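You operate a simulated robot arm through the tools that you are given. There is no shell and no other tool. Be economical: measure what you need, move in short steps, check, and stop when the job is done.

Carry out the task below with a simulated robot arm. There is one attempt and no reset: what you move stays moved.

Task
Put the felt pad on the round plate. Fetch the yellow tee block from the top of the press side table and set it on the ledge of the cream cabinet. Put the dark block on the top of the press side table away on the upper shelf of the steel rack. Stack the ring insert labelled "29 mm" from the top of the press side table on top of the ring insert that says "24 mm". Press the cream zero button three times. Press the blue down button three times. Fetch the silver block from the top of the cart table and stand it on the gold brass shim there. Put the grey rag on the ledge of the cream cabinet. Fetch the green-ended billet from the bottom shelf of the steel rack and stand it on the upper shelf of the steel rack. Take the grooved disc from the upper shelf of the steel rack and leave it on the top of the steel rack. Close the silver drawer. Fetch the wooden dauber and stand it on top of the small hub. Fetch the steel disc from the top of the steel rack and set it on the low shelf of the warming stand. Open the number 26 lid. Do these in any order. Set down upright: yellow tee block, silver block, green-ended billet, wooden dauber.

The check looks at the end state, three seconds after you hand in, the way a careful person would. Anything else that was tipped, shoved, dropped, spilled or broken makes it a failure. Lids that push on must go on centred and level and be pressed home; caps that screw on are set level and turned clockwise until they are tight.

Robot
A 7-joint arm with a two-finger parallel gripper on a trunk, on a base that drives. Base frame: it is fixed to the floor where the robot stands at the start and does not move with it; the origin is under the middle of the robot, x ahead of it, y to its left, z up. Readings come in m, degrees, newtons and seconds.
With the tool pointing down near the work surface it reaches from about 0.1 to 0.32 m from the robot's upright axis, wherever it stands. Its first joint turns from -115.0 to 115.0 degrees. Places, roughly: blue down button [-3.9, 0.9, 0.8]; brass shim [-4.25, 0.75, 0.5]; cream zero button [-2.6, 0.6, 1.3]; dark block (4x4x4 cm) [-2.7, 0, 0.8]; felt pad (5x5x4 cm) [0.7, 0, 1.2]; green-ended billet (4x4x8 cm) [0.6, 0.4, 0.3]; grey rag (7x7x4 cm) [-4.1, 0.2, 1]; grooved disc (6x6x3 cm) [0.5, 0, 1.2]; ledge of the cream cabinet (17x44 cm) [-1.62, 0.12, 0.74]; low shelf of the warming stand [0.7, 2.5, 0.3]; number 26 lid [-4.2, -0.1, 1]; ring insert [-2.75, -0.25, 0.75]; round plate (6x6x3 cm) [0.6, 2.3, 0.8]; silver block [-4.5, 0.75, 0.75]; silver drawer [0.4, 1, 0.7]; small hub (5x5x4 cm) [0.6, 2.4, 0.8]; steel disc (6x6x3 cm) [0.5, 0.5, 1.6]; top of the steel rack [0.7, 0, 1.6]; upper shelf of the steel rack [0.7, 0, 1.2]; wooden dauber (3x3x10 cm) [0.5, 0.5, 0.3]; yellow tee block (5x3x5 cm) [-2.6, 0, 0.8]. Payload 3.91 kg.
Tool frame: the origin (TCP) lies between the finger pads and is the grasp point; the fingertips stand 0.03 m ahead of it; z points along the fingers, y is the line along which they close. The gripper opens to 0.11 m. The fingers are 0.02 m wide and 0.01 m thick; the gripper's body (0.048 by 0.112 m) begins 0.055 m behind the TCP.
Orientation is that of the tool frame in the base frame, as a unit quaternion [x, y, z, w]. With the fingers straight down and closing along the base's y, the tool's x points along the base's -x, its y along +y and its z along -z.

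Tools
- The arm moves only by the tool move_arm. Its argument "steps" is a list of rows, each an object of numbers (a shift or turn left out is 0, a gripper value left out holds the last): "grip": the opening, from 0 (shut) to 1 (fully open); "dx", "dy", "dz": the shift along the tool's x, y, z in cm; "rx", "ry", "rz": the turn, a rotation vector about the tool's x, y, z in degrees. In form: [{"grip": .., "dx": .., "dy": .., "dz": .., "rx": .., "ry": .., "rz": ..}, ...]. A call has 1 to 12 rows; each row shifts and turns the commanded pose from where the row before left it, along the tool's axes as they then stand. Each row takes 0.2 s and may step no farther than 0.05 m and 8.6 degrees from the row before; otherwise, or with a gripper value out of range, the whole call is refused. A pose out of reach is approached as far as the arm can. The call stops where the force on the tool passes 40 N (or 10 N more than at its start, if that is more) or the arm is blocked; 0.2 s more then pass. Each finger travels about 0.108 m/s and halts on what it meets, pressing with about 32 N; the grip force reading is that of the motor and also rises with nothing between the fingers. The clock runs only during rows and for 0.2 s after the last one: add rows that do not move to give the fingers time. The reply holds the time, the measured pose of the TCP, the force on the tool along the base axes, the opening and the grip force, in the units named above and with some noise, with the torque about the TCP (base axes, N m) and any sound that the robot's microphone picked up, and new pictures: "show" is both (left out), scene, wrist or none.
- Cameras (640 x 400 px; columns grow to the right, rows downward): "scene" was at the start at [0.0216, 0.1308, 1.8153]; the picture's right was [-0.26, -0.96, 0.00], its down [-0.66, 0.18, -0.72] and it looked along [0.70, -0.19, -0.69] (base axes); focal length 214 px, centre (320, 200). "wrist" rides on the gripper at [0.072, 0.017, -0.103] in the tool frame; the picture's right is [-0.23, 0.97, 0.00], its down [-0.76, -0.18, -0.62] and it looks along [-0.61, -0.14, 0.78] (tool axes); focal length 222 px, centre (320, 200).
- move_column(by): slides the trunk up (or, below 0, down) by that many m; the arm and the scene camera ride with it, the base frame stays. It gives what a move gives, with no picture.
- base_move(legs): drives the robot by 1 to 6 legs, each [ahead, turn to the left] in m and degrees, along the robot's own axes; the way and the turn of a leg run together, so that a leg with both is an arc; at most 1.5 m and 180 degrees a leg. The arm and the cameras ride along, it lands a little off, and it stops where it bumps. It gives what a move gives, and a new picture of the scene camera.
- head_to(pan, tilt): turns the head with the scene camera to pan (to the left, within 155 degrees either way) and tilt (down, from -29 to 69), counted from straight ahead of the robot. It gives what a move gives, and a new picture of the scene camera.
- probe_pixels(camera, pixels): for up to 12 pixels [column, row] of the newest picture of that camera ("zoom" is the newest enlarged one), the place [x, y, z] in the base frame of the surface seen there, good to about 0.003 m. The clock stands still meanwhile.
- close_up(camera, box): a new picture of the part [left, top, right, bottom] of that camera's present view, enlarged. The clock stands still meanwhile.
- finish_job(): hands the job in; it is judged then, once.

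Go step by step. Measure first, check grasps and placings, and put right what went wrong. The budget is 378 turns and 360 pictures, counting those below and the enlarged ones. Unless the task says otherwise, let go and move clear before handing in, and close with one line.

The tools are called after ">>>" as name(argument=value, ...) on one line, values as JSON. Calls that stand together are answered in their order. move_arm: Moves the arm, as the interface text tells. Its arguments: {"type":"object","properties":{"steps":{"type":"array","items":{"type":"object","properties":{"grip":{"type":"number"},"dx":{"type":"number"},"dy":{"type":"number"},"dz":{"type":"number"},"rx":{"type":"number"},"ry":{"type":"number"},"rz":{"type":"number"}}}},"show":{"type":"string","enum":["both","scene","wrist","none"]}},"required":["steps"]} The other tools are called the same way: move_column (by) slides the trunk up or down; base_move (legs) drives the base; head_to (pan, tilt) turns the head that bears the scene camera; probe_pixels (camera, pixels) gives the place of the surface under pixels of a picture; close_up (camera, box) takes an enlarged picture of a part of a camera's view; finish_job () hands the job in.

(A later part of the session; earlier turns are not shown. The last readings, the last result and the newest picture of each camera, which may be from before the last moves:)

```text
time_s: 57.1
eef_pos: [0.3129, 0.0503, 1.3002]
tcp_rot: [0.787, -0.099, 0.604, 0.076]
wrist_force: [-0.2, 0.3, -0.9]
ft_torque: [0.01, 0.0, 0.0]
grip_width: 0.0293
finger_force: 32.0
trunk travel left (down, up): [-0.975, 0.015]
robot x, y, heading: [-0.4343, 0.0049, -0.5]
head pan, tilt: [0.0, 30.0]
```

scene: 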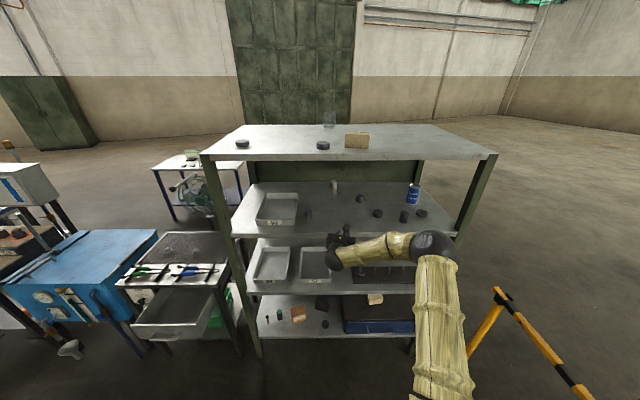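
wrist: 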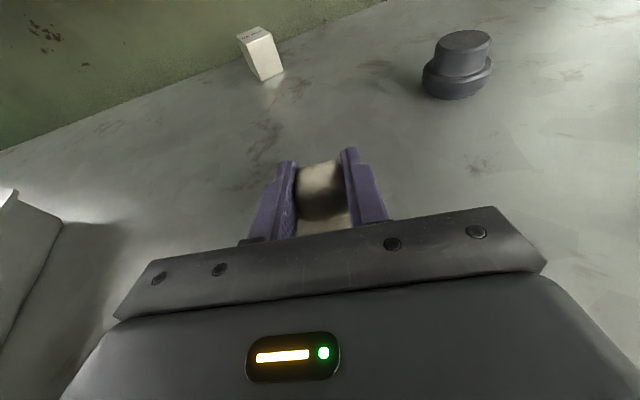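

Fine now. Look left to map the way to the warming-stand area (avoid turning the head past the post).

>>> head_to(pan=50, tilt=25)

>>> close_up(camera="scene", box=[180, 130, 480, 320])

```text
time_s: 58.3
eef_pos: [0.3139, 0.0491, 1.2995]
tcp_rot: [0.787, -0.098, 0.604, 0.076]
wrist_force: [0.2, 0.2, -0.1]
ft_torque: [0.02, -0.02, -0.01]
grip_width: 0.0294
finger_force: 31.8
trunk travel left (down, up): [-0.975, 0.015]
robot x, y, heading: [-0.4345, 0.0033, -0.6]
head pan, tilt: [50.0, 25.0]
```

scene: 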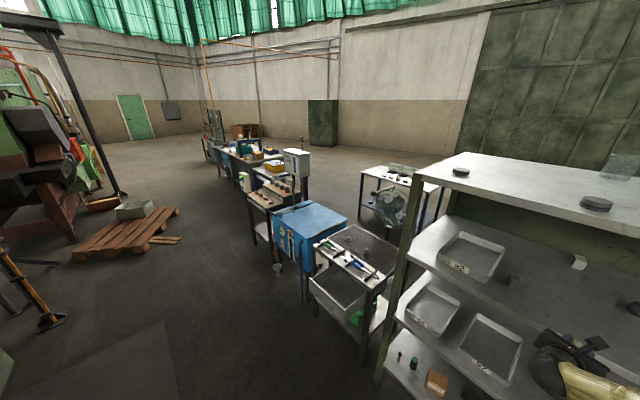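

```text
2.11 times, centred on (330, 225) of scene
```

zoom: 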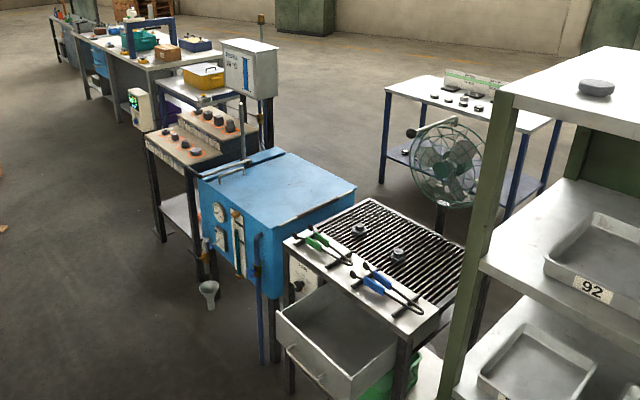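

>>> probe_pixels(camera="zoom", pixels=[[345, 378], [284, 250], [205, 185], [145, 140], [225, 150], [420, 320], [209, 290], [190, 150], [215, 120], [180, 210], [300, 345], [265, 205]])

```text
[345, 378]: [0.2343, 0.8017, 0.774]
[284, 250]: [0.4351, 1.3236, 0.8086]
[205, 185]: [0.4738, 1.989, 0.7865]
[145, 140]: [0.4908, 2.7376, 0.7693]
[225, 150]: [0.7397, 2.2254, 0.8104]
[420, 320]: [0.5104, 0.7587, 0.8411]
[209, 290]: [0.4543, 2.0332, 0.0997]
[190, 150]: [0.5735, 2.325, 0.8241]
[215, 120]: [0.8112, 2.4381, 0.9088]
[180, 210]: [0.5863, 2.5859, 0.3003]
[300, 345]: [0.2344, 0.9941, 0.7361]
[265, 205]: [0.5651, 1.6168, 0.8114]
```

>>> probe_pixels(camera="scene", pixels=[[50, 320], [178, 215], [160, 335], [230, 300], [110, 255]])

```text
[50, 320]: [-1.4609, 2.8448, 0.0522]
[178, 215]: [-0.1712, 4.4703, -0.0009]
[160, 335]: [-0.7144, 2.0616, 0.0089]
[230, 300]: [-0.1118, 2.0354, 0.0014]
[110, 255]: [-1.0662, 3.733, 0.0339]
```

The floor is clear along x≈-0.43. Drive to in front of the warming stand.

>>> base_move(legs=[[0, 90], [1.2, 0], [1.1, 0], [0, -90]])

>>> head_to(pan=0, tilt=38)

```text
time_s: 61.8
eef_pos: [0.0387, 0.5969, 1.2954]
tcp_rot: [0.761, 0.23, 0.582, -0.173]
wrist_force: [-0.7, 0.0, 0.0]
ft_torque: [-0.02, 0.0, 0.0]
grip_width: 0.0294
finger_force: 31.8
trunk travel left (down, up): [-0.975, 0.015]
robot x, y, heading: [-0.4325, 0.0017, 47.8]
head pan, tilt: [50.0, 25.0]
stopped in leg 1: the robot was blocked; the commanded pose is now the measured one
```

scene: 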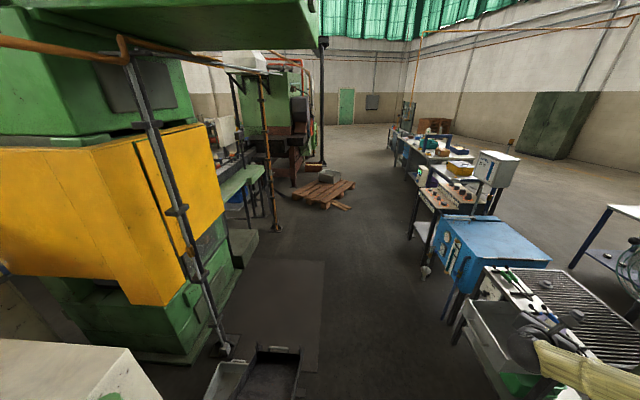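

```text
time_s: 63.0
eef_pos: [0.0359, 0.589, 1.3007]
tcp_rot: [0.76, 0.228, 0.583, -0.175]
wrist_force: [0.7, -0.3, -1.0]
ft_torque: [-0.01, -0.01, -0.03]
grip_width: 0.0294
finger_force: 32.0
trunk travel left (down, up): [-0.975, 0.015]
robot x, y, heading: [-0.4339, 0.0035, 48.1]
head pan, tilt: [0.0, 38.0]
```

scene: 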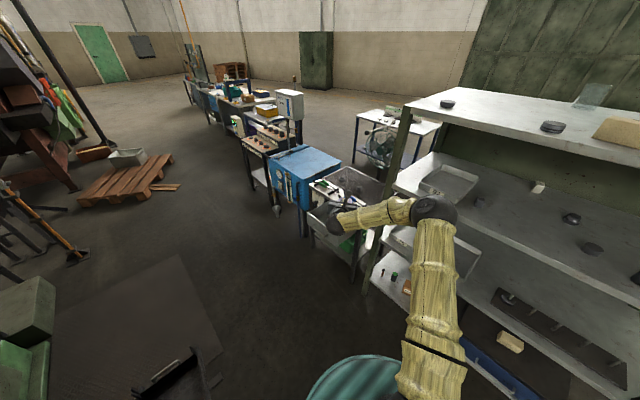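

Turning was blocked at 48° (post behind). Move forward diagonally, then continue turning and drive north.

>>> base_move(legs=[[0.2, 0], [0, 42], [1.1, 0], [1.0, 0]])

```text
time_s: 79.2
eef_pos: [-0.3803, 2.9666, 1.301]
tcp_rot: [0.621, 0.493, 0.477, -0.378]
wrist_force: [0.0, 0.4, -0.6]
ft_torque: [0.01, -0.02, -0.03]
grip_width: 0.0293
finger_force: 32.3
trunk travel left (down, up): [-0.975, 0.015]
robot x, y, heading: [-0.3184, 2.2193, 91.3]
head pan, tilt: [0.0, 38.0]
```

scene: 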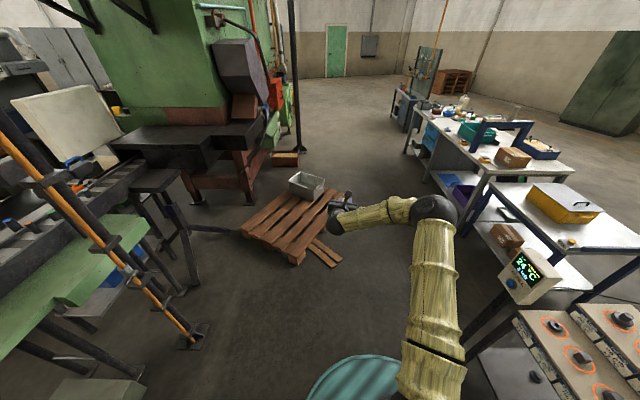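

Clear of obstacles at z 1.3. Turn right to face the stand and look.

>>> base_move(legs=[[0.0, -91]])

>>> head_to(pan=10, tilt=50)

```text
time_s: 85.1
eef_pos: [0.4294, 2.2891, 1.2999]
tcp_rot: [0.788, -0.086, 0.606, 0.066]
wrist_force: [0.6, -0.3, -0.3]
ft_torque: [0.01, 0.03, -0.04]
grip_width: 0.0296
finger_force: 32.0
trunk travel left (down, up): [-0.975, 0.015]
robot x, y, heading: [-0.3189, 2.2211, 1.9]
head pan, tilt: [0.0, 38.0]
```

scene: 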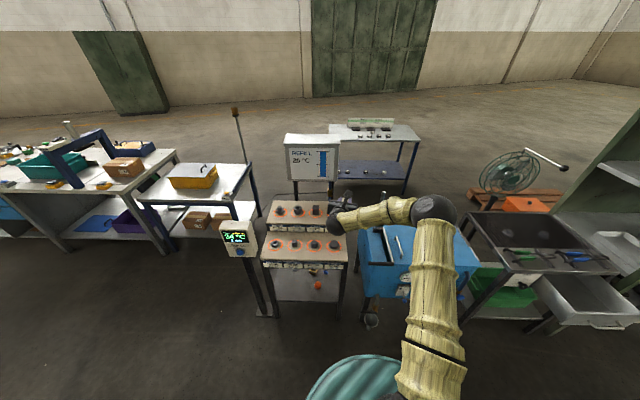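

```text
time_s: 85.9
eef_pos: [0.4278, 2.2896, 1.3004]
tcp_rot: [0.788, -0.087, 0.606, 0.067]
wrist_force: [0.3, 0.3, -0.5]
ft_torque: [-0.01, 0.0, 0.02]
grip_width: 0.0293
finger_force: 32.2
trunk travel left (down, up): [-0.975, 0.015]
robot x, y, heading: [-0.3158, 2.2204, 1.7]
head pan, tilt: [10.0, 50.0]
```

scene: 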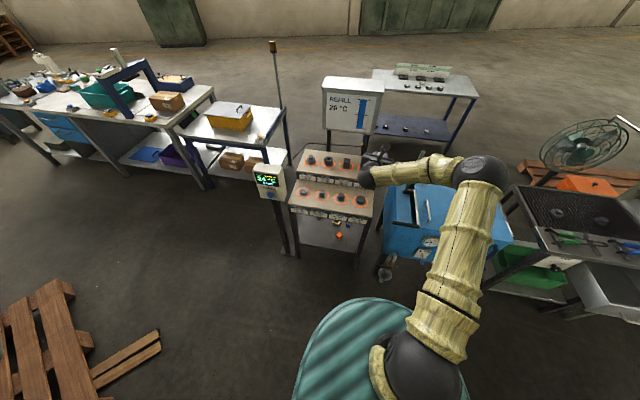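

>>> close_up(camera="scene", box=[250, 140, 410, 260])

>>> close_up(camera="scene", box=[300, 140, 380, 190])

```text
3.33 times, centred on (330, 200) of scene
```

zoom: 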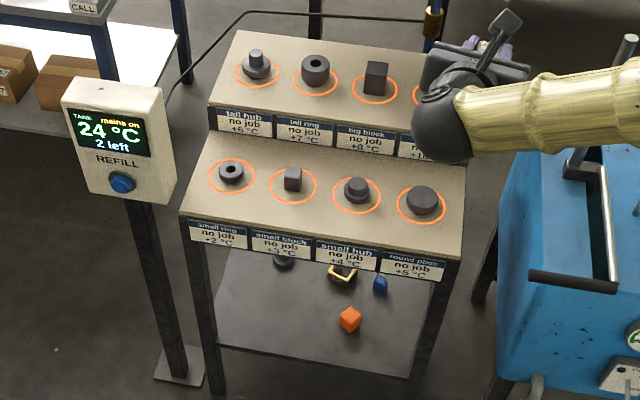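

```text
8.00 times, centred on (340, 165) of scene
```

zoom: 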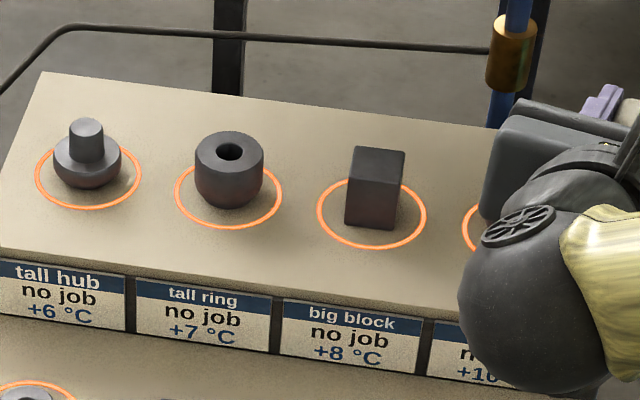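

The round plate is at zoom (424,200), small hub at (357,190), both labelled. Measure them.

>>> close_up(camera="scene", box=[320, 180, 380, 217])

>>> probe_pixels(camera="scene", pixels=[[361, 197], [356, 197], [366, 198], [361, 194], [341, 194], [341, 199], [350, 206], [340, 250], [334, 160], [300, 200]])

```text
10.67 times, centred on (350, 198) of scene
```

zoom: 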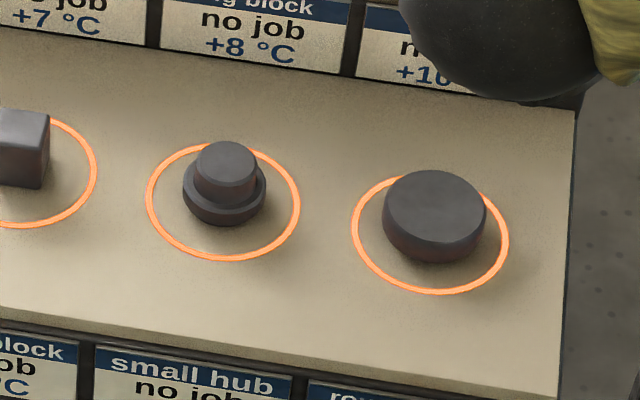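

```text
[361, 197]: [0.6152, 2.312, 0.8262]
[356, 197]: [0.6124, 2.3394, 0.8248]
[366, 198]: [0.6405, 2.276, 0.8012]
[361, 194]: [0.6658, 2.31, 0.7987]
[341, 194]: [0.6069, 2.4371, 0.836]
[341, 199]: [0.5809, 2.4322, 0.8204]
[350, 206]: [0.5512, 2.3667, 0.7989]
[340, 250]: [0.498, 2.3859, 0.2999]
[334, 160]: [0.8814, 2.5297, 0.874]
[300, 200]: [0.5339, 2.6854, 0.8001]
```

>>> probe_pixels(camera="zoom", pixels=[[434, 206], [386, 208], [484, 208], [434, 174], [434, 238], [434, 262], [226, 165], [226, 147], [226, 182], [198, 160], [254, 160], [300, 300]])

```text
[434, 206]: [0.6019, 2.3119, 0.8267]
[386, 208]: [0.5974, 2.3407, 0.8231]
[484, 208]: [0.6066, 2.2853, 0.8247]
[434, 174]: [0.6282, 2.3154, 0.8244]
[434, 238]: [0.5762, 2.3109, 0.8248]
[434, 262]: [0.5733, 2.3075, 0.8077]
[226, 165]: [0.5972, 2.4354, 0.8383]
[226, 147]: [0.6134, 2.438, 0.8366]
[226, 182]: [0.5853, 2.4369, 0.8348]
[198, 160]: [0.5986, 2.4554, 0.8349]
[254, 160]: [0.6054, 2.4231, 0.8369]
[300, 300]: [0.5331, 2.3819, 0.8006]
```

Plate centre (0.602,2.313), top 0.8255; hub (0.600,2.438), top 0.8365. Lower the trunk 0.33 m and look.

>>> probe_pixels(camera="scene", pixels=[[416, 190], [428, 205], [400, 215], [365, 90], [383, 130]])

>>> move_column(by=-0.33)

>>> head_to(pan=5, tilt=45)

```text
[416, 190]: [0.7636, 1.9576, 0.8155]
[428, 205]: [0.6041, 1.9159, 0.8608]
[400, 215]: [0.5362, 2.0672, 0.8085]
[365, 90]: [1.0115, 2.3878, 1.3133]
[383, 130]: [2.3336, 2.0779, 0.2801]
```

```text
time_s: 89.1
eef_pos: [0.4291, 2.2877, 0.9713]
tcp_rot: [0.788, -0.087, 0.606, 0.067]
wrist_force: [0.5, 0.2, -1.3]
ft_torque: [-0.04, 0.04, 0.02]
grip_width: 0.0294
finger_force: 31.9
trunk travel left (down, up): [-0.645, 0.345]
robot x, y, heading: [-0.3208, 2.2192, 1.8]
head pan, tilt: [10.0, 50.0]
```

```text
time_s: 89.8
eef_pos: [0.4298, 2.2892, 0.9698]
tcp_rot: [0.788, -0.087, 0.606, 0.067]
wrist_force: [-0.3, 0.4, -0.1]
ft_torque: [-0.01, 0.04, 0.01]
grip_width: 0.0294
finger_force: 32.0
trunk travel left (down, up): [-0.645, 0.345]
robot x, y, heading: [-0.316, 2.2219, 1.4]
head pan, tilt: [5.0, 45.0]
```

scene: 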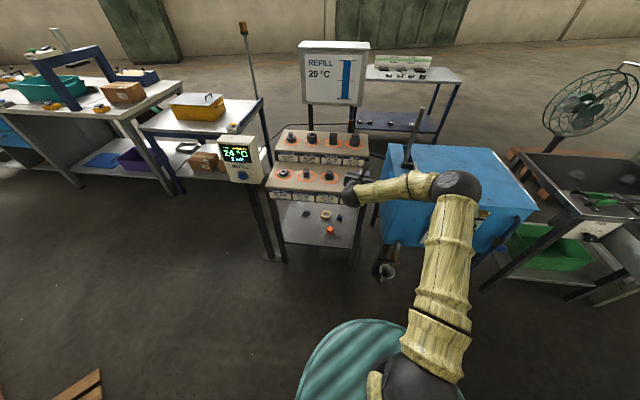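

Move forward over the plate, staying 6 cm above placing height.

>>> move_arm(steps=[{"dy": -3}, {"dy": -3.07}, {"dx": -0.87}, {"dz": 4.06}, {"dz": 4.06}, {"dz": 4.06}, {"dz": 4.06}], show="both")

```text
time_s: 91.4
eef_pos: [0.5942, 2.3148, 0.9196]
tcp_rot: [0.788, -0.085, 0.606, 0.066]
wrist_force: [-0.2, -0.1, -0.2]
ft_torque: [-0.02, -0.02, 0.04]
grip_width: 0.029
finger_force: 31.8
trunk travel left (down, up): [-0.645, 0.345]
robot x, y, heading: [-0.3205, 2.2173, 2.0]
head pan, tilt: [5.0, 45.0]
```

scene: 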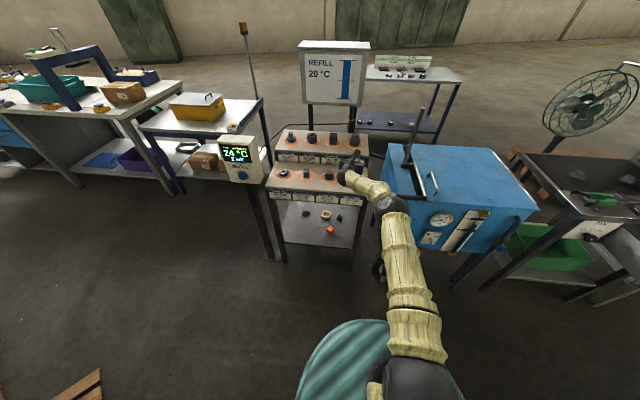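
wrist: 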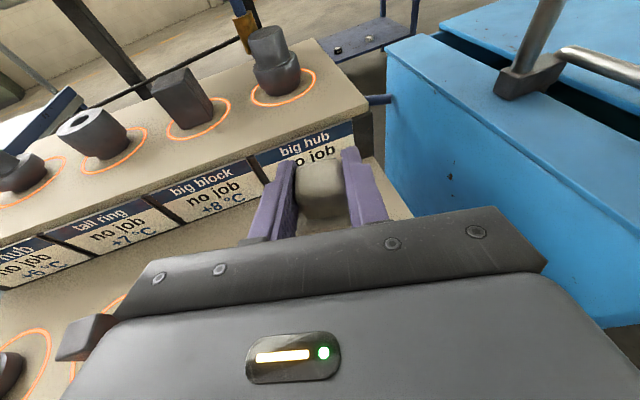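

>>> close_up(camera="scene", box=[310, 150, 390, 200])

```text
8.00 times, centred on (350, 175) of scene
```

zoom: 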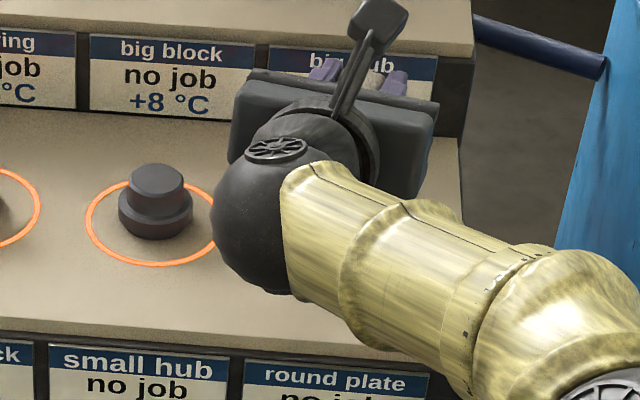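

View is occluded but numbers agree. Lower to ~1 mm above contact and then feel for it.

>>> move_arm(steps=[{"dx": -2.7, "dz": 0.72}, {"dx": -2.7, "dz": 0.72}, {"dx": -0.29, "dz": 0.08}, {"dx": -0.1, "dz": 0.03}, {"dx": -0.1, "dz": 0.03}], show="none")

```text
time_s: 92.6
eef_pos: [0.5935, 2.315, 0.8591]
tcp_rot: [0.788, -0.087, 0.606, 0.067]
wrist_force: [-0.5, 0.4, -1.0]
ft_torque: [0.0, 0.02, 0.01]
grip_width: 0.0293
finger_force: 32.5
trunk travel left (down, up): [-0.645, 0.345]
robot x, y, heading: [-0.3168, 2.2208, 1.9]
head pan, tilt: [5.0, 45.0]
```

>>> move_arm(steps=[{"dx": -0.1, "dz": 0.03}, {"dx": -0.1, "dz": 0.03}], show="none")

```text
time_s: 93.2
eef_pos: [0.5932, 2.3157, 0.8564]
tcp_rot: [0.788, -0.087, 0.606, 0.067]
wrist_force: [0.8, 0.2, -1.6]
ft_torque: [0.01, 0.02, -0.01]
grip_width: 0.0293
finger_force: 31.7
trunk travel left (down, up): [-0.645, 0.345]
robot x, y, heading: [-0.317, 2.2191, 1.8]
head pan, tilt: [5.0, 45.0]
```

>>> move_arm(steps=[{"dx": -0.1, "dz": 0.03}, {"dx": -0.1, "dz": 0.03}], show="none")

```text
time_s: 93.8
eef_pos: [0.5938, 2.3153, 0.8568]
tcp_rot: [0.788, -0.087, 0.606, 0.067]
wrist_force: [-1.4, 1.0, 6.5]
ft_torque: [0.02, 0.17, 0.02]
grip_width: 0.0295
finger_force: 32.2
trunk travel left (down, up): [-0.645, 0.345]
robot x, y, heading: [-0.3173, 2.2197, 1.9]
head pan, tilt: [5.0, 45.0]
```

Contact. Open, and back off along the tool then up.

>>> move_arm(steps=[{"grip": 0.45}, {"grip": 0.45}, {"grip": 0.45}, {"dz": -4}, {"dz": -4}, {"dx": 4}], show="wrist")

```text
time_s: 95.2
eef_pos: [0.5291, 2.3296, 0.9153]
tcp_rot: [0.788, -0.086, 0.605, 0.067]
wrist_force: [0.4, -0.3, -1.0]
ft_torque: [0.03, 0.01, -0.01]
grip_width: 0.0494
finger_force: 0.0
trunk travel left (down, up): [-0.645, 0.345]
robot x, y, heading: [-0.3145, 2.2217, 1.9]
head pan, tilt: [5.0, 45.0]
```

wrist: 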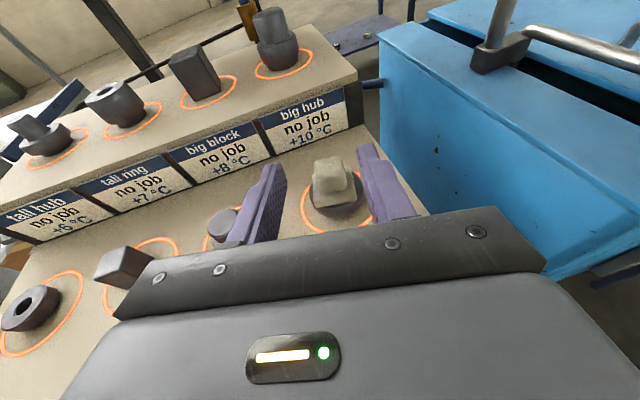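

The pad sits on the round plate (wrist 333,185). Retract the arm and drive back towards the rack for the wooden dauber.

>>> move_arm(steps=[{"dx": 5}, {"dx": 5}, {"dz": -5}, {"dz": -5}, {"dz": -5}, {"rx": 6.5, "rz": -1.7}, {"rx": 6.5, "rz": -1.7}], show="none")

>>> base_move(legs=[[-0.08, 0], [0, -91], [1.1, 0], [0.72, 0], [0, 89.5]])

>>> head_to(pan=0, tilt=40)

```text
time_s: 96.8
eef_pos: [0.4122, 2.3557, 1.0517]
tcp_rot: [0.792, 0.005, 0.61, -0.005]
wrist_force: [0.2, -0.6, 0.0]
ft_torque: [0.03, -0.02, -0.06]
grip_width: 0.0494
finger_force: 0.1
trunk travel left (down, up): [-0.645, 0.345]
robot x, y, heading: [-0.3184, 2.2196, 2.1]
head pan, tilt: [5.0, 45.0]
```

```text
time_s: 119.5
eef_pos: [0.2764, 0.477, 1.0514]
tcp_rot: [0.792, -0.028, 0.609, 0.021]
wrist_force: [0.8, -1.0, 0.2]
ft_torque: [0.0, 0.02, -0.01]
grip_width: 0.0494
finger_force: 0.1
trunk travel left (down, up): [-0.645, 0.345]
robot x, y, heading: [-0.4613, 0.4022, -2.9]
head pan, tilt: [5.0, 45.0]
```

scene: 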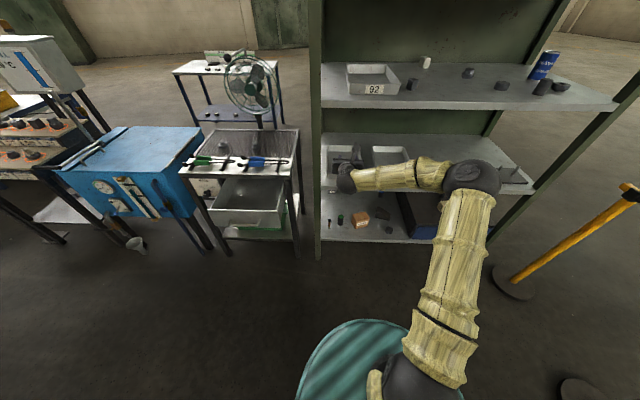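

```text
time_s: 120.1
eef_pos: [0.2761, 0.4773, 1.0522]
tcp_rot: [0.792, -0.027, 0.609, 0.02]
wrist_force: [-0.8, 0.1, -0.4]
ft_torque: [0.0, 0.0, 0.01]
grip_width: 0.0496
finger_force: 0.1
trunk travel left (down, up): [-0.645, 0.345]
robot x, y, heading: [-0.4628, 0.3992, -3.0]
head pan, tilt: [0.0, 40.0]
```

scene: 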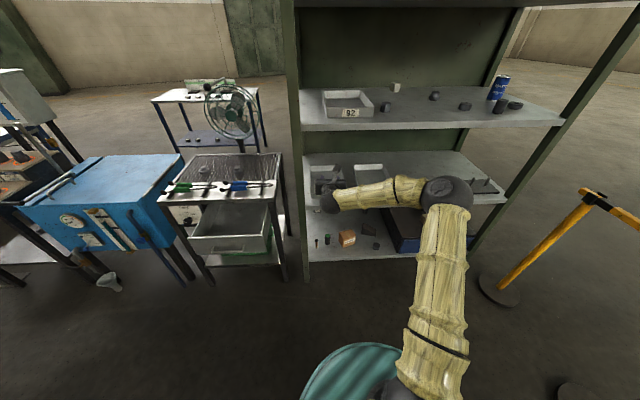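

Robot at (-0.46,0.40). Straighten heading and lower the trunk to the bottom shelf height.

>>> base_move(legs=[[0.0, 3]])

>>> move_column(by=-0.6)

>>> head_to(pan=5, tilt=35)

>>> move_arm(steps=[{"grip": 0.8}], show="wrist")

```text
time_s: 121.0
eef_pos: [0.2707, 0.5156, 1.0507]
tcp_rot: [0.792, -0.007, 0.61, 0.005]
wrist_force: [-0.4, 0.4, -0.5]
ft_torque: [0.0, -0.02, -0.02]
grip_width: 0.0493
finger_force: 0.0
trunk travel left (down, up): [-0.645, 0.345]
robot x, y, heading: [-0.4588, 0.3963, -0.1]
head pan, tilt: [0.0, 40.0]
```

scene: 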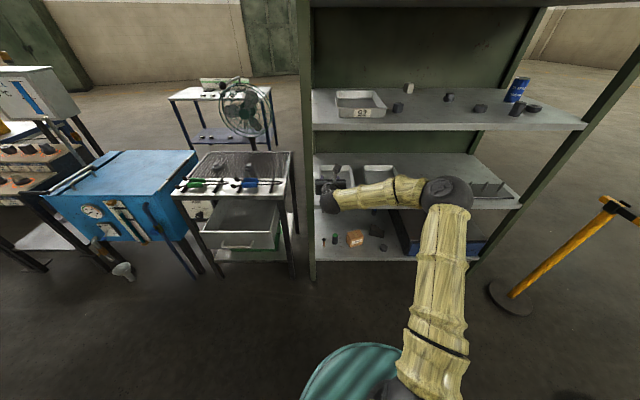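

```text
refused: -0.6 is not a number from -0.4 to 0.4
```

```text
time_s: 121.7
eef_pos: [0.2709, 0.5155, 1.0524]
tcp_rot: [0.793, -0.007, 0.609, 0.005]
wrist_force: [0.8, -0.8, -0.3]
ft_torque: [0.0, -0.02, -0.03]
grip_width: 0.0492
finger_force: 0.0
trunk travel left (down, up): [-0.645, 0.345]
robot x, y, heading: [-0.4665, 0.4023, 0.1]
head pan, tilt: [5.0, 35.0]
```

scene: 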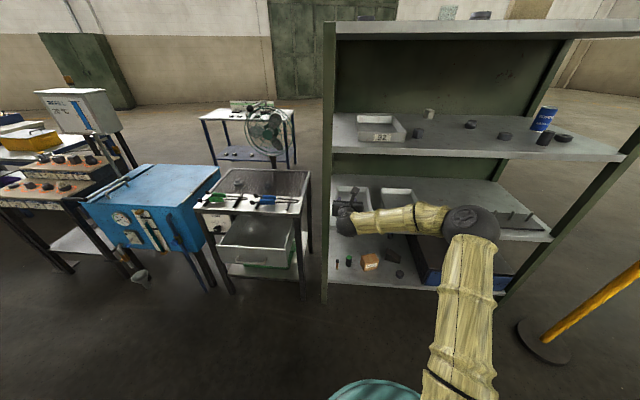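

```text
time_s: 122.1
eef_pos: [0.2718, 0.515, 1.0511]
tcp_rot: [0.793, -0.006, 0.61, 0.004]
wrist_force: [1.5, -0.1, -0.4]
ft_torque: [0.01, 0.01, 0.03]
grip_width: 0.0878
finger_force: 0.0
trunk travel left (down, up): [-0.645, 0.345]
robot x, y, heading: [-0.4631, 0.3987, -0.0]
head pan, tilt: [5.0, 35.0]
```

wrist: 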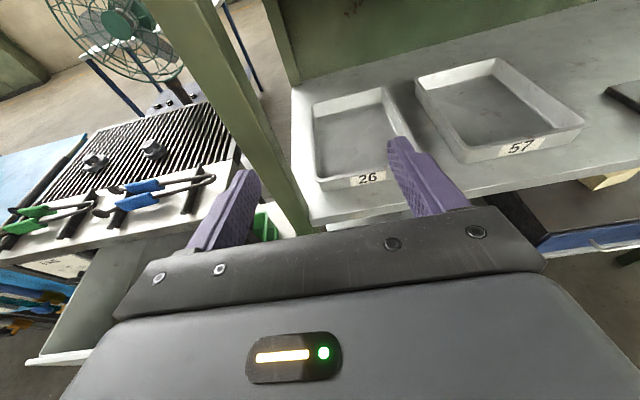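

>>> move_column(by=-0.38)

>>> move_column(by=-0.24)

>>> move_arm(steps=[{"grip": 0.8}], show="both")

```text
time_s: 125.7
eef_pos: [0.2723, 0.5156, 0.6716]
tcp_rot: [0.793, -0.007, 0.61, 0.005]
wrist_force: [-0.3, 0.3, 0.4]
ft_torque: [0.0, 0.02, 0.0]
grip_width: 0.0881
finger_force: 0.1
trunk travel left (down, up): [-0.265, 0.725]
robot x, y, heading: [-0.4603, 0.4011, 0.0]
head pan, tilt: [5.0, 35.0]
```

```text
time_s: 128.2
eef_pos: [0.2709, 0.5147, 0.4319]
tcp_rot: [0.792, -0.007, 0.61, 0.005]
wrist_force: [1.2, 0.0, -0.1]
ft_torque: [0.0, -0.01, 0.0]
grip_width: 0.088
finger_force: 0.1
trunk travel left (down, up): [-0.025, 0.965]
robot x, y, heading: [-0.4615, 0.3997, 0.0]
head pan, tilt: [5.0, 35.0]
```

```text
time_s: 128.6
eef_pos: [0.2705, 0.5153, 0.4312]
tcp_rot: [0.793, -0.007, 0.609, 0.005]
wrist_force: [-1.0, 0.1, 1.4]
ft_torque: [0.01, 0.0, -0.03]
grip_width: 0.0881
finger_force: 0.1
trunk travel left (down, up): [-0.025, 0.965]
robot x, y, heading: [-0.4612, 0.4, -0.0]
head pan, tilt: [5.0, 35.0]
```

scene: 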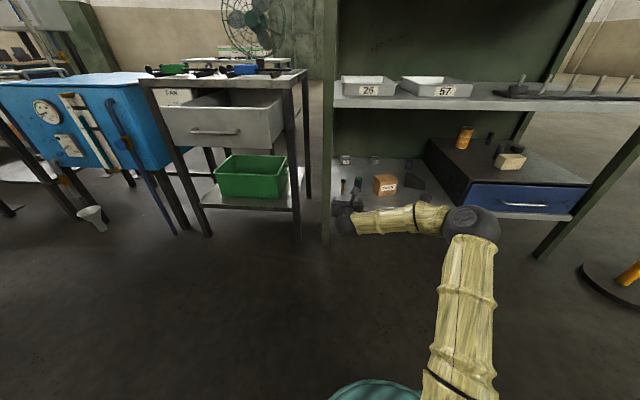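
wrist: 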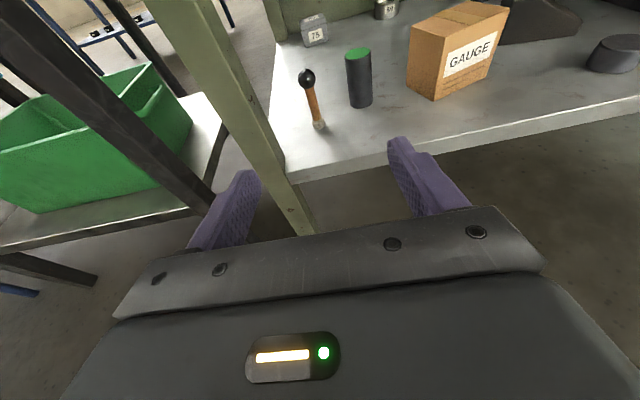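

The dauber (wrist 312,98; black ball, wooden stem) and billet (358,78) are visible. Zoom and measure.

>>> close_up(camera="wrist", box=[270, 30, 430, 140])

>>> probe_pixels(camera="zoom", pixels=[[135, 160], [155, 195], [165, 260], [183, 345], [195, 370], [335, 85], [300, 200], [345, 200], [390, 190], [345, 285], [345, 310], [250, 350]])

```text
3.64 times, centred on (350, 85) of wrist
```

zoom: 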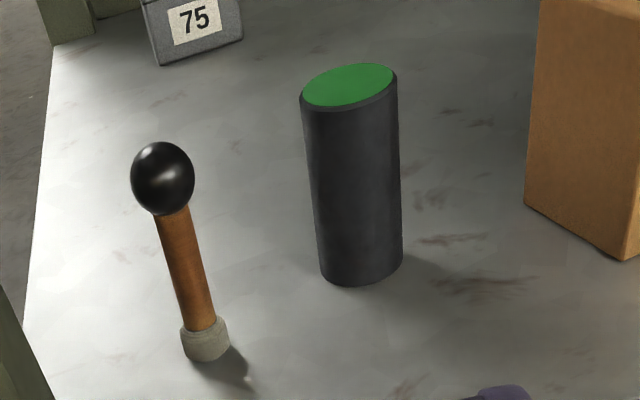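

```text
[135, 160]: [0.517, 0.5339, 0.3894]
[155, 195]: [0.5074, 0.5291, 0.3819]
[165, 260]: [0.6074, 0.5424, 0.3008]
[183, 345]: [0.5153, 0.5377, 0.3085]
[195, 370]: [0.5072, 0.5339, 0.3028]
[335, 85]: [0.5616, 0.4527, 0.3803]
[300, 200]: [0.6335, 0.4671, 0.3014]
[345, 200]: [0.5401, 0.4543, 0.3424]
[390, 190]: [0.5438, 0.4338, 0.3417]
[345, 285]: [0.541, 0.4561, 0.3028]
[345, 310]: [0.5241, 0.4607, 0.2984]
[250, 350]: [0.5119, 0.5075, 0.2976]
```

Billet centre ≈(0.56,0.446), dauber ≈(0.518,0.529) close to the rack leg. Take the billet first. Measure leg and gauge-box edges.

>>> probe_pixels(camera="wrist", pixels=[[285, 180], [275, 150], [225, 130], [408, 90], [415, 40], [435, 95], [345, 55], [372, 55], [358, 50], [362, 80], [370, 95], [350, 100]])

```text
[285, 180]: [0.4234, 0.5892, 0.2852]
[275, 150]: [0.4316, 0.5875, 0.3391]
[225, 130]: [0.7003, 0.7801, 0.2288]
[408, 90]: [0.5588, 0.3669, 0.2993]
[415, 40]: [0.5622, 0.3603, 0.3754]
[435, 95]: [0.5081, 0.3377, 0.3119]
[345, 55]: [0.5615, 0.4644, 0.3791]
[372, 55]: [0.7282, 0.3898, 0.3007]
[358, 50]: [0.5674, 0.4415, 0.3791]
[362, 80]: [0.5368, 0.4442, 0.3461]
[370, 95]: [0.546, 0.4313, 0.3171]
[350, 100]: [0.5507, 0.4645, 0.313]
```

Shift right and down, open to about 7 cm, then drive in 0.2 m.

>>> move_arm(steps=[{"dy": 3.4, "grip": 0.65}, {"dy": 3.4}, {"dx": -4.15, "dz": 1.1}, {"dx": -4.15, "dz": 1.1}], show="none")

>>> base_move(legs=[[0.19, 0]])

>>> move_arm(steps=[{"grip": 0.65}], show="wrist")

```text
time_s: 129.6
eef_pos: [0.2702, 0.4476, 0.3442]
tcp_rot: [0.793, -0.006, 0.61, 0.004]
wrist_force: [-0.2, 0.0, 0.1]
ft_torque: [0.02, 0.03, -0.01]
grip_width: 0.0718
finger_force: 0.0
trunk travel left (down, up): [-0.025, 0.965]
robot x, y, heading: [-0.4593, 0.399, -0.0]
head pan, tilt: [5.0, 35.0]
```

```text
time_s: 131.3
eef_pos: [0.4572, 0.4484, 0.3449]
tcp_rot: [0.793, -0.007, 0.609, 0.004]
wrist_force: [0.4, -0.1, 0.8]
ft_torque: [0.0, 0.0, 0.04]
grip_width: 0.0715
finger_force: 0.0
trunk travel left (down, up): [-0.025, 0.965]
robot x, y, heading: [-0.2766, 0.4045, -0.0]
head pan, tilt: [5.0, 35.0]
```

scene: 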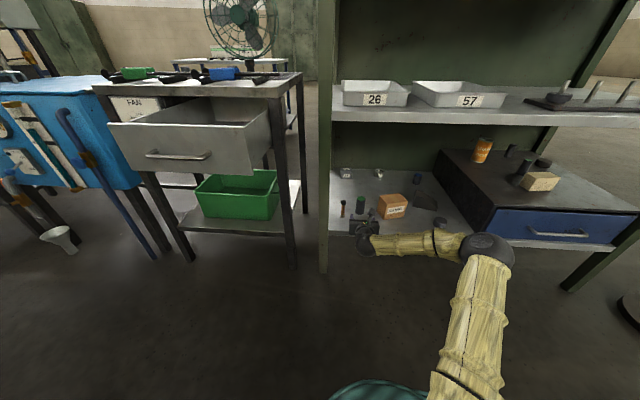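

```text
time_s: 131.7
eef_pos: [0.4567, 0.4485, 0.3462]
tcp_rot: [0.793, -0.007, 0.609, 0.005]
wrist_force: [1.5, 0.9, 0.3]
ft_torque: [-0.02, -0.02, 0.02]
grip_width: 0.0713
finger_force: 0.1
trunk travel left (down, up): [-0.025, 0.965]
robot x, y, heading: [-0.2762, 0.4025, -0.1]
head pan, tilt: [5.0, 35.0]
```

wrist: 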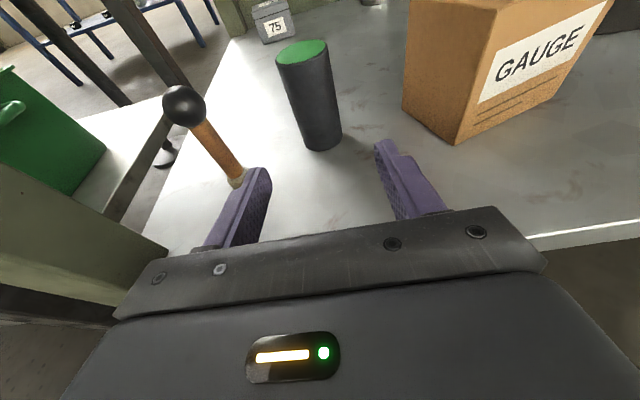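

Narrow to ~5.7 cm to keep clear of the dauber, then advance straight ahead and grip the billet.

>>> move_arm(steps=[{"grip": 0.52}, {"dz": 3.1, "dx": 0.83, "dy": 0.1}, {"dz": 3.1, "dx": 0.83}, {"dz": 3.1, "dx": 0.83}, {"grip": 0.2}, {"grip": 0.2}, {"grip": 0.2}], show="wrist")

```text
time_s: 133.3
eef_pos: [0.5517, 0.4466, 0.3432]
tcp_rot: [0.794, -0.006, 0.608, 0.004]
wrist_force: [-0.1, 1.0, 0.5]
ft_torque: [0.13, -0.07, 0.02]
grip_width: 0.0397
finger_force: 32.1
trunk travel left (down, up): [-0.025, 0.965]
robot x, y, heading: [-0.2786, 0.3987, 0.5]
head pan, tilt: [5.0, 35.0]
```

wrist: 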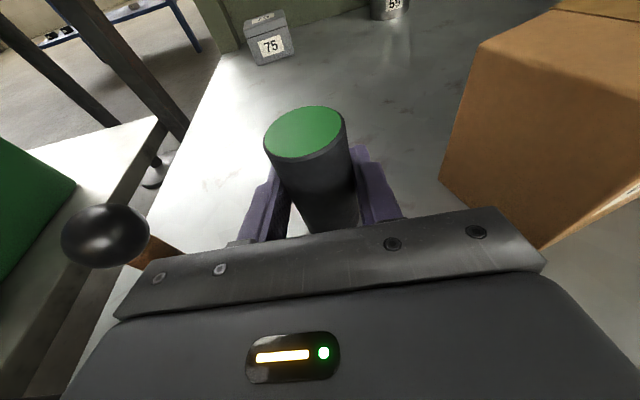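

Billet held (4.0 cm). Lift slightly, shift a little right, and withdraw.

>>> move_arm(steps=[{"dx": 1.45, "dz": -0.39}, {"dy": 0.6}, {"dz": -4, "dx": -1.07}, {"dz": -4, "dx": -1.07}, {"dz": -4, "dx": -1.07}], show="wrist")

```text
time_s: 134.5
eef_pos: [0.4257, 0.443, 0.3601]
tcp_rot: [0.793, -0.007, 0.609, 0.005]
wrist_force: [0.6, 0.2, -7.1]
ft_torque: [0.01, 0.07, 0.01]
grip_width: 0.0396
finger_force: 32.1
trunk travel left (down, up): [-0.025, 0.965]
robot x, y, heading: [-0.2755, 0.4016, -0.1]
head pan, tilt: [5.0, 35.0]
```

wrist: 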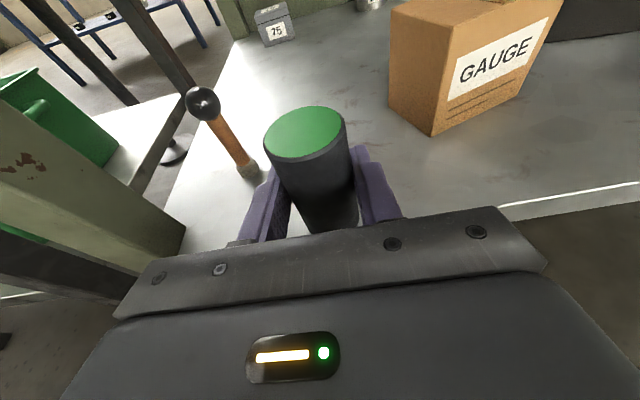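

Billet is clear. Back out 0.2 m and raise the trunk.

>>> base_move(legs=[[-0.18, 0]])

>>> move_column(by=0.4)

>>> move_column(by=0.4)

>>> move_column(by=0.15)

>>> move_arm(steps=[{"dy": 5}, {"dy": 5}, {"dy": 5}, {"dy": 5}, {"dy": 5}, {"dy": 5}, {"dy": 5}], show="wrist")

```text
time_s: 136.2
eef_pos: [0.2499, 0.4448, 0.3603]
tcp_rot: [0.793, -0.005, 0.609, 0.003]
wrist_force: [1.0, -0.1, -7.1]
ft_torque: [0.01, 0.09, 0.0]
grip_width: 0.0397
finger_force: 31.9
trunk travel left (down, up): [-0.025, 0.965]
robot x, y, heading: [-0.4509, 0.3999, 0.1]
head pan, tilt: [5.0, 35.0]
```

scene: 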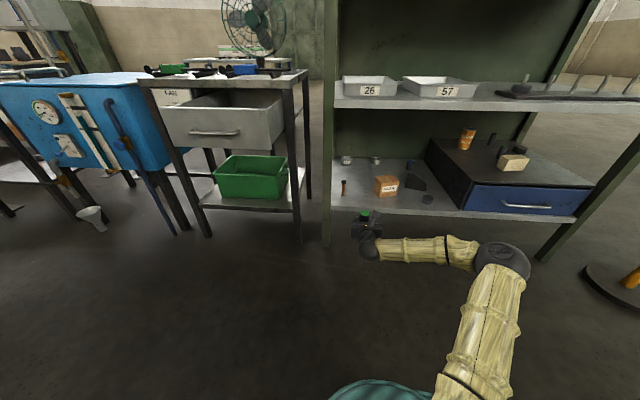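

```text
time_s: 140.0
eef_pos: [0.2517, 0.4446, 0.7599]
tcp_rot: [0.793, -0.006, 0.609, 0.004]
wrist_force: [-0.4, 0.1, -7.0]
ft_torque: [0.04, 0.06, 0.01]
grip_width: 0.0398
finger_force: 31.4
trunk travel left (down, up): [-0.425, 0.565]
robot x, y, heading: [-0.4548, 0.4004, 0.1]
head pan, tilt: [5.0, 35.0]
```

```text
time_s: 143.8
eef_pos: [0.2509, 0.446, 1.1598]
tcp_rot: [0.793, -0.006, 0.609, 0.005]
wrist_force: [0.4, -0.2, -7.5]
ft_torque: [0.01, 0.02, -0.01]
grip_width: 0.0396
finger_force: 32.3
trunk travel left (down, up): [-0.825, 0.165]
robot x, y, heading: [-0.4484, 0.3967, 0.1]
head pan, tilt: [5.0, 35.0]
```

```text
time_s: 145.6
eef_pos: [0.2516, 0.4449, 1.3103]
tcp_rot: [0.793, -0.006, 0.609, 0.005]
wrist_force: [-0.3, 0.1, -7.6]
ft_torque: [0.01, 0.05, 0.02]
grip_width: 0.0397
finger_force: 31.9
trunk travel left (down, up): [-0.975, 0.015]
robot x, y, heading: [-0.4525, 0.4032, 0.2]
head pan, tilt: [5.0, 35.0]
```

```text
time_s: 147.2
eef_pos: [0.2465, 0.0953, 1.3121]
tcp_rot: [0.793, -0.005, 0.609, 0.002]
wrist_force: [0.1, 0.6, -7.6]
ft_torque: [0.04, 0.05, 0.0]
grip_width: 0.0393
finger_force: 32.2
trunk travel left (down, up): [-0.975, 0.015]
robot x, y, heading: [-0.4487, 0.4003, -0.1]
head pan, tilt: [5.0, 35.0]
```

wrist: 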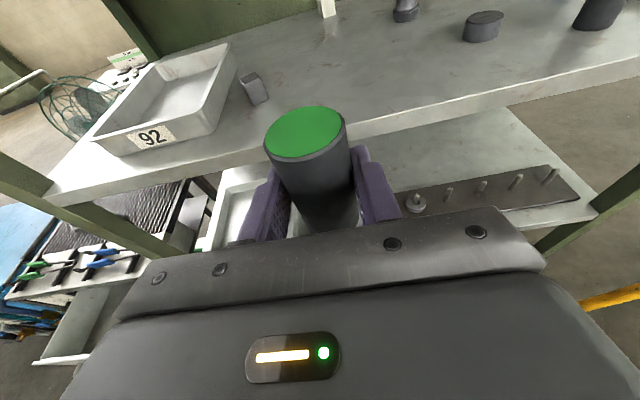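

Good. Drive in 0.22 m, then lower onto the shelf at about (0.51,0.09).

>>> base_move(legs=[[0.22, 0]])

>>> move_arm(steps=[{"dz": 4.0, "dx": 1.07}, {"dx": -3.5, "dz": 0.94}, {"dx": -0.7, "dz": 0.19}], show="wrist")

```text
time_s: 149.0
eef_pos: [0.4661, 0.1001, 1.3116]
tcp_rot: [0.793, -0.005, 0.609, 0.003]
wrist_force: [0.7, -0.8, -8.1]
ft_torque: [0.0, 0.07, 0.01]
grip_width: 0.0396
finger_force: 32.1
trunk travel left (down, up): [-0.975, 0.015]
robot x, y, heading: [-0.2361, 0.4033, 0.7]
head pan, tilt: [5.0, 35.0]
```

scene: 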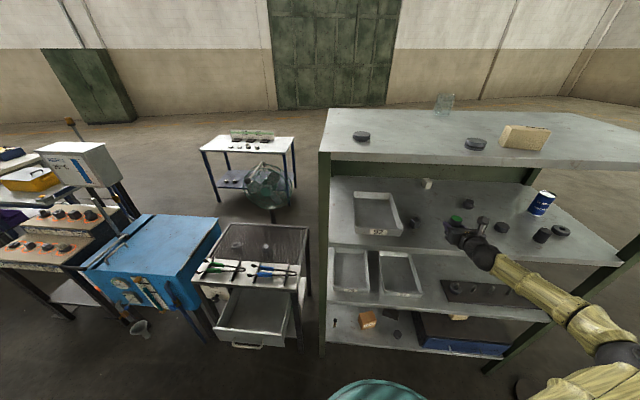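

```text
time_s: 149.8
eef_pos: [0.5068, 0.0994, 1.2679]
tcp_rot: [0.793, -0.004, 0.609, 0.003]
wrist_force: [-0.4, 0.9, -7.1]
ft_torque: [0.0, 0.05, -0.01]
grip_width: 0.0396
finger_force: 32.6
trunk travel left (down, up): [-0.975, 0.015]
robot x, y, heading: [-0.2334, 0.4024, 0.4]
head pan, tilt: [5.0, 35.0]
```

wrist: 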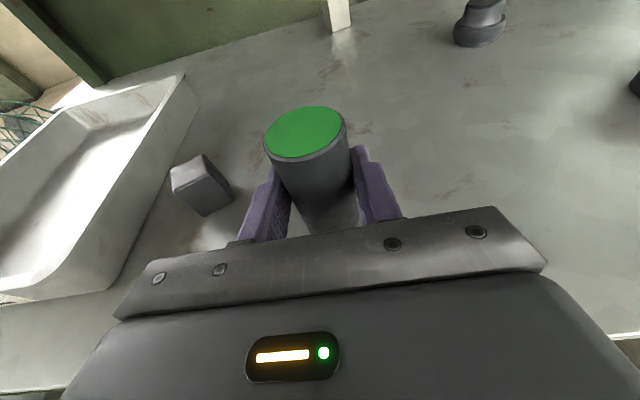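

Left finger is well clear of the dark cube. Lower the last millimetres by feel.

>>> move_arm(steps=[{"dx": -0.2, "dz": 0.05}, {"dx": -0.2, "dz": 0.05}, {"dx": -0.15, "dz": 0.04}], show="none")

```text
time_s: 150.6
eef_pos: [0.5069, 0.0996, 1.2653]
tcp_rot: [0.793, -0.006, 0.61, 0.004]
wrist_force: [2.1, -0.3, -2.3]
ft_torque: [-0.08, -0.13, 0.01]
grip_width: 0.0396
finger_force: 31.9
trunk travel left (down, up): [-0.975, 0.015]
robot x, y, heading: [-0.2366, 0.4046, 0.1]
head pan, tilt: [5.0, 35.0]
```

Touching. Nudge 1 mm, release, withdraw.

>>> move_arm(steps=[{"dx": -0.08, "dz": 0.02}, {"grip": 0.5}, {"grip": 0.5}, {"grip": 0.5}, {"dz": -4, "dx": -1.07}, {"dz": -4, "dx": -1.07}, {"dz": -4, "dx": -1.07}], show="wrist")

```text
time_s: 152.2
eef_pos: [0.3815, 0.1013, 1.2656]
tcp_rot: [0.792, -0.004, 0.61, 0.003]
wrist_force: [-0.5, 0.0, 0.4]
ft_torque: [-0.02, 0.02, -0.02]
grip_width: 0.0551
finger_force: 0.1
trunk travel left (down, up): [-0.975, 0.015]
robot x, y, heading: [-0.2326, 0.4021, 0.1]
head pan, tilt: [5.0, 35.0]
```

wrist: 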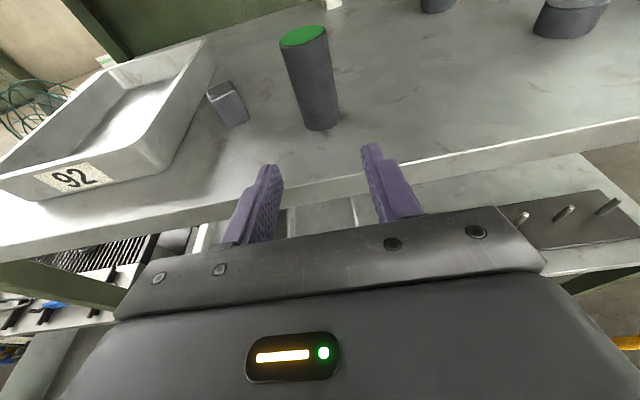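

Billet stands upright on the upper shelf. Now raise the arm in front of the rack to fetch the steel disc on top.

>>> move_arm(steps=[{"dz": -3}, {"dx": 4.8, "dz": -1.29}, {"dx": 4.8, "dz": -1.29}, {"dx": 4.8, "dz": -1.29}, {"dx": 4.8, "dz": -1.29}, {"dx": 4.8, "dz": -1.29}, {"dx": 4.8, "dz": -1.29}, {"dx": 4.8, "dz": -1.29}, {"dx": 4.8, "dz": -1.29}, {"dx": 4.8, "dz": -1.29}], show="none")

>>> move_arm(steps=[{"dy": -5, "grip": 0.8}, {"dy": -5}, {"dy": -5}, {"dy": -5}, {"dy": -5}, {"dy": -5}, {"dy": -5}, {"dy": -2.3}, {"ry": -7.5}, {"ry": -7.5}], show="wrist")

```text
time_s: 154.4
eef_pos: [0.3523, 0.1021, 1.7185]
tcp_rot: [0.793, -0.004, 0.609, 0.004]
wrist_force: [0.2, -0.4, 0.1]
ft_torque: [0.02, 0.0, -0.03]
grip_width: 0.0549
finger_force: 0.1
trunk travel left (down, up): [-0.975, 0.015]
robot x, y, heading: [-0.2321, 0.3997, 0.4]
head pan, tilt: [5.0, 35.0]
```

```text
time_s: 156.6
eef_pos: [0.3581, 0.4757, 1.7163]
tcp_rot: [0.867, -0.004, 0.499, 0.003]
wrist_force: [0.9, 0.5, -0.3]
ft_torque: [-0.01, -0.03, -0.01]
grip_width: 0.088
finger_force: 0.1
trunk travel left (down, up): [-0.975, 0.015]
robot x, y, heading: [-0.2304, 0.402, 0.3]
head pan, tilt: [5.0, 35.0]
```

wrist: 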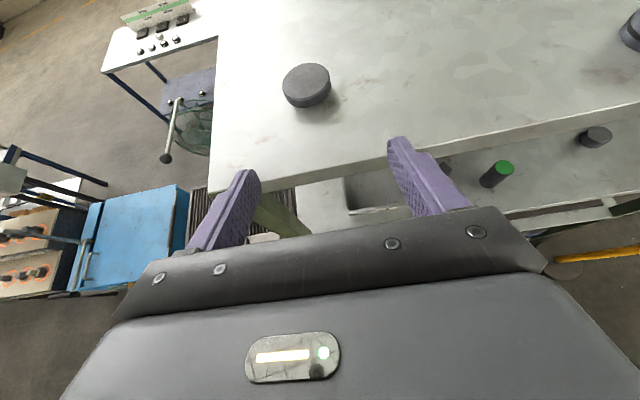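

>>> probe_pixels(camera="wrist", pixels=[[306, 80], [284, 84], [329, 80], [305, 65], [308, 98], [315, 115]])

```text
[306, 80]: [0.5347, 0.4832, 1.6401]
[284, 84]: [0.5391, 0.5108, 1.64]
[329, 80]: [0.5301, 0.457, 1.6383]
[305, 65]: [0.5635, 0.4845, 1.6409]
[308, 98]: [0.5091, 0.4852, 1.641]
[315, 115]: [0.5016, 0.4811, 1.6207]
```

Steel disc centre (0.536,0.484), top 1.640. Approach and grip.

>>> move_arm(steps=[{"dx": 2.0, "dy": -0.8}, {"dz": 4.4}, {"dz": 4.4}, {"dz": 4.4}, {"dz": 4.4}, {"grip": 0.3}, {"grip": 0.3}, {"grip": 0.3}, {"grip": 0.3}], show="wrist")

```text
time_s: 158.6
eef_pos: [0.4004, 0.4892, 1.6434]
tcp_rot: [0.866, -0.004, 0.501, 0.002]
wrist_force: [1.0, -0.7, -0.7]
ft_torque: [-0.04, -0.02, 0.01]
grip_width: 0.0329
finger_force: 0.1
out of reach, approached as far as the arm can: row 2, 3, 4, 5
trunk travel left (down, up): [-0.975, 0.015]
robot x, y, heading: [-0.2285, 0.405, 0.4]
head pan, tilt: [5.0, 35.0]
```

wrist: 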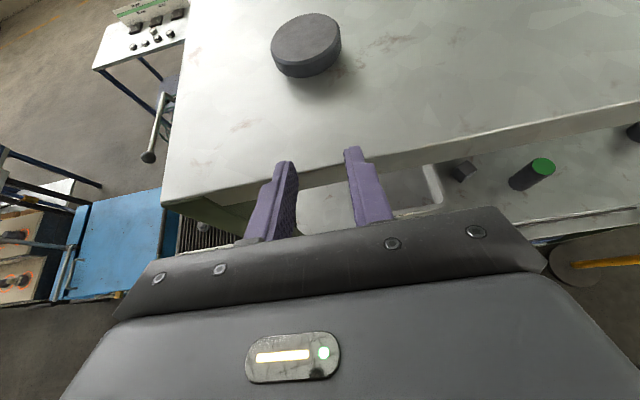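

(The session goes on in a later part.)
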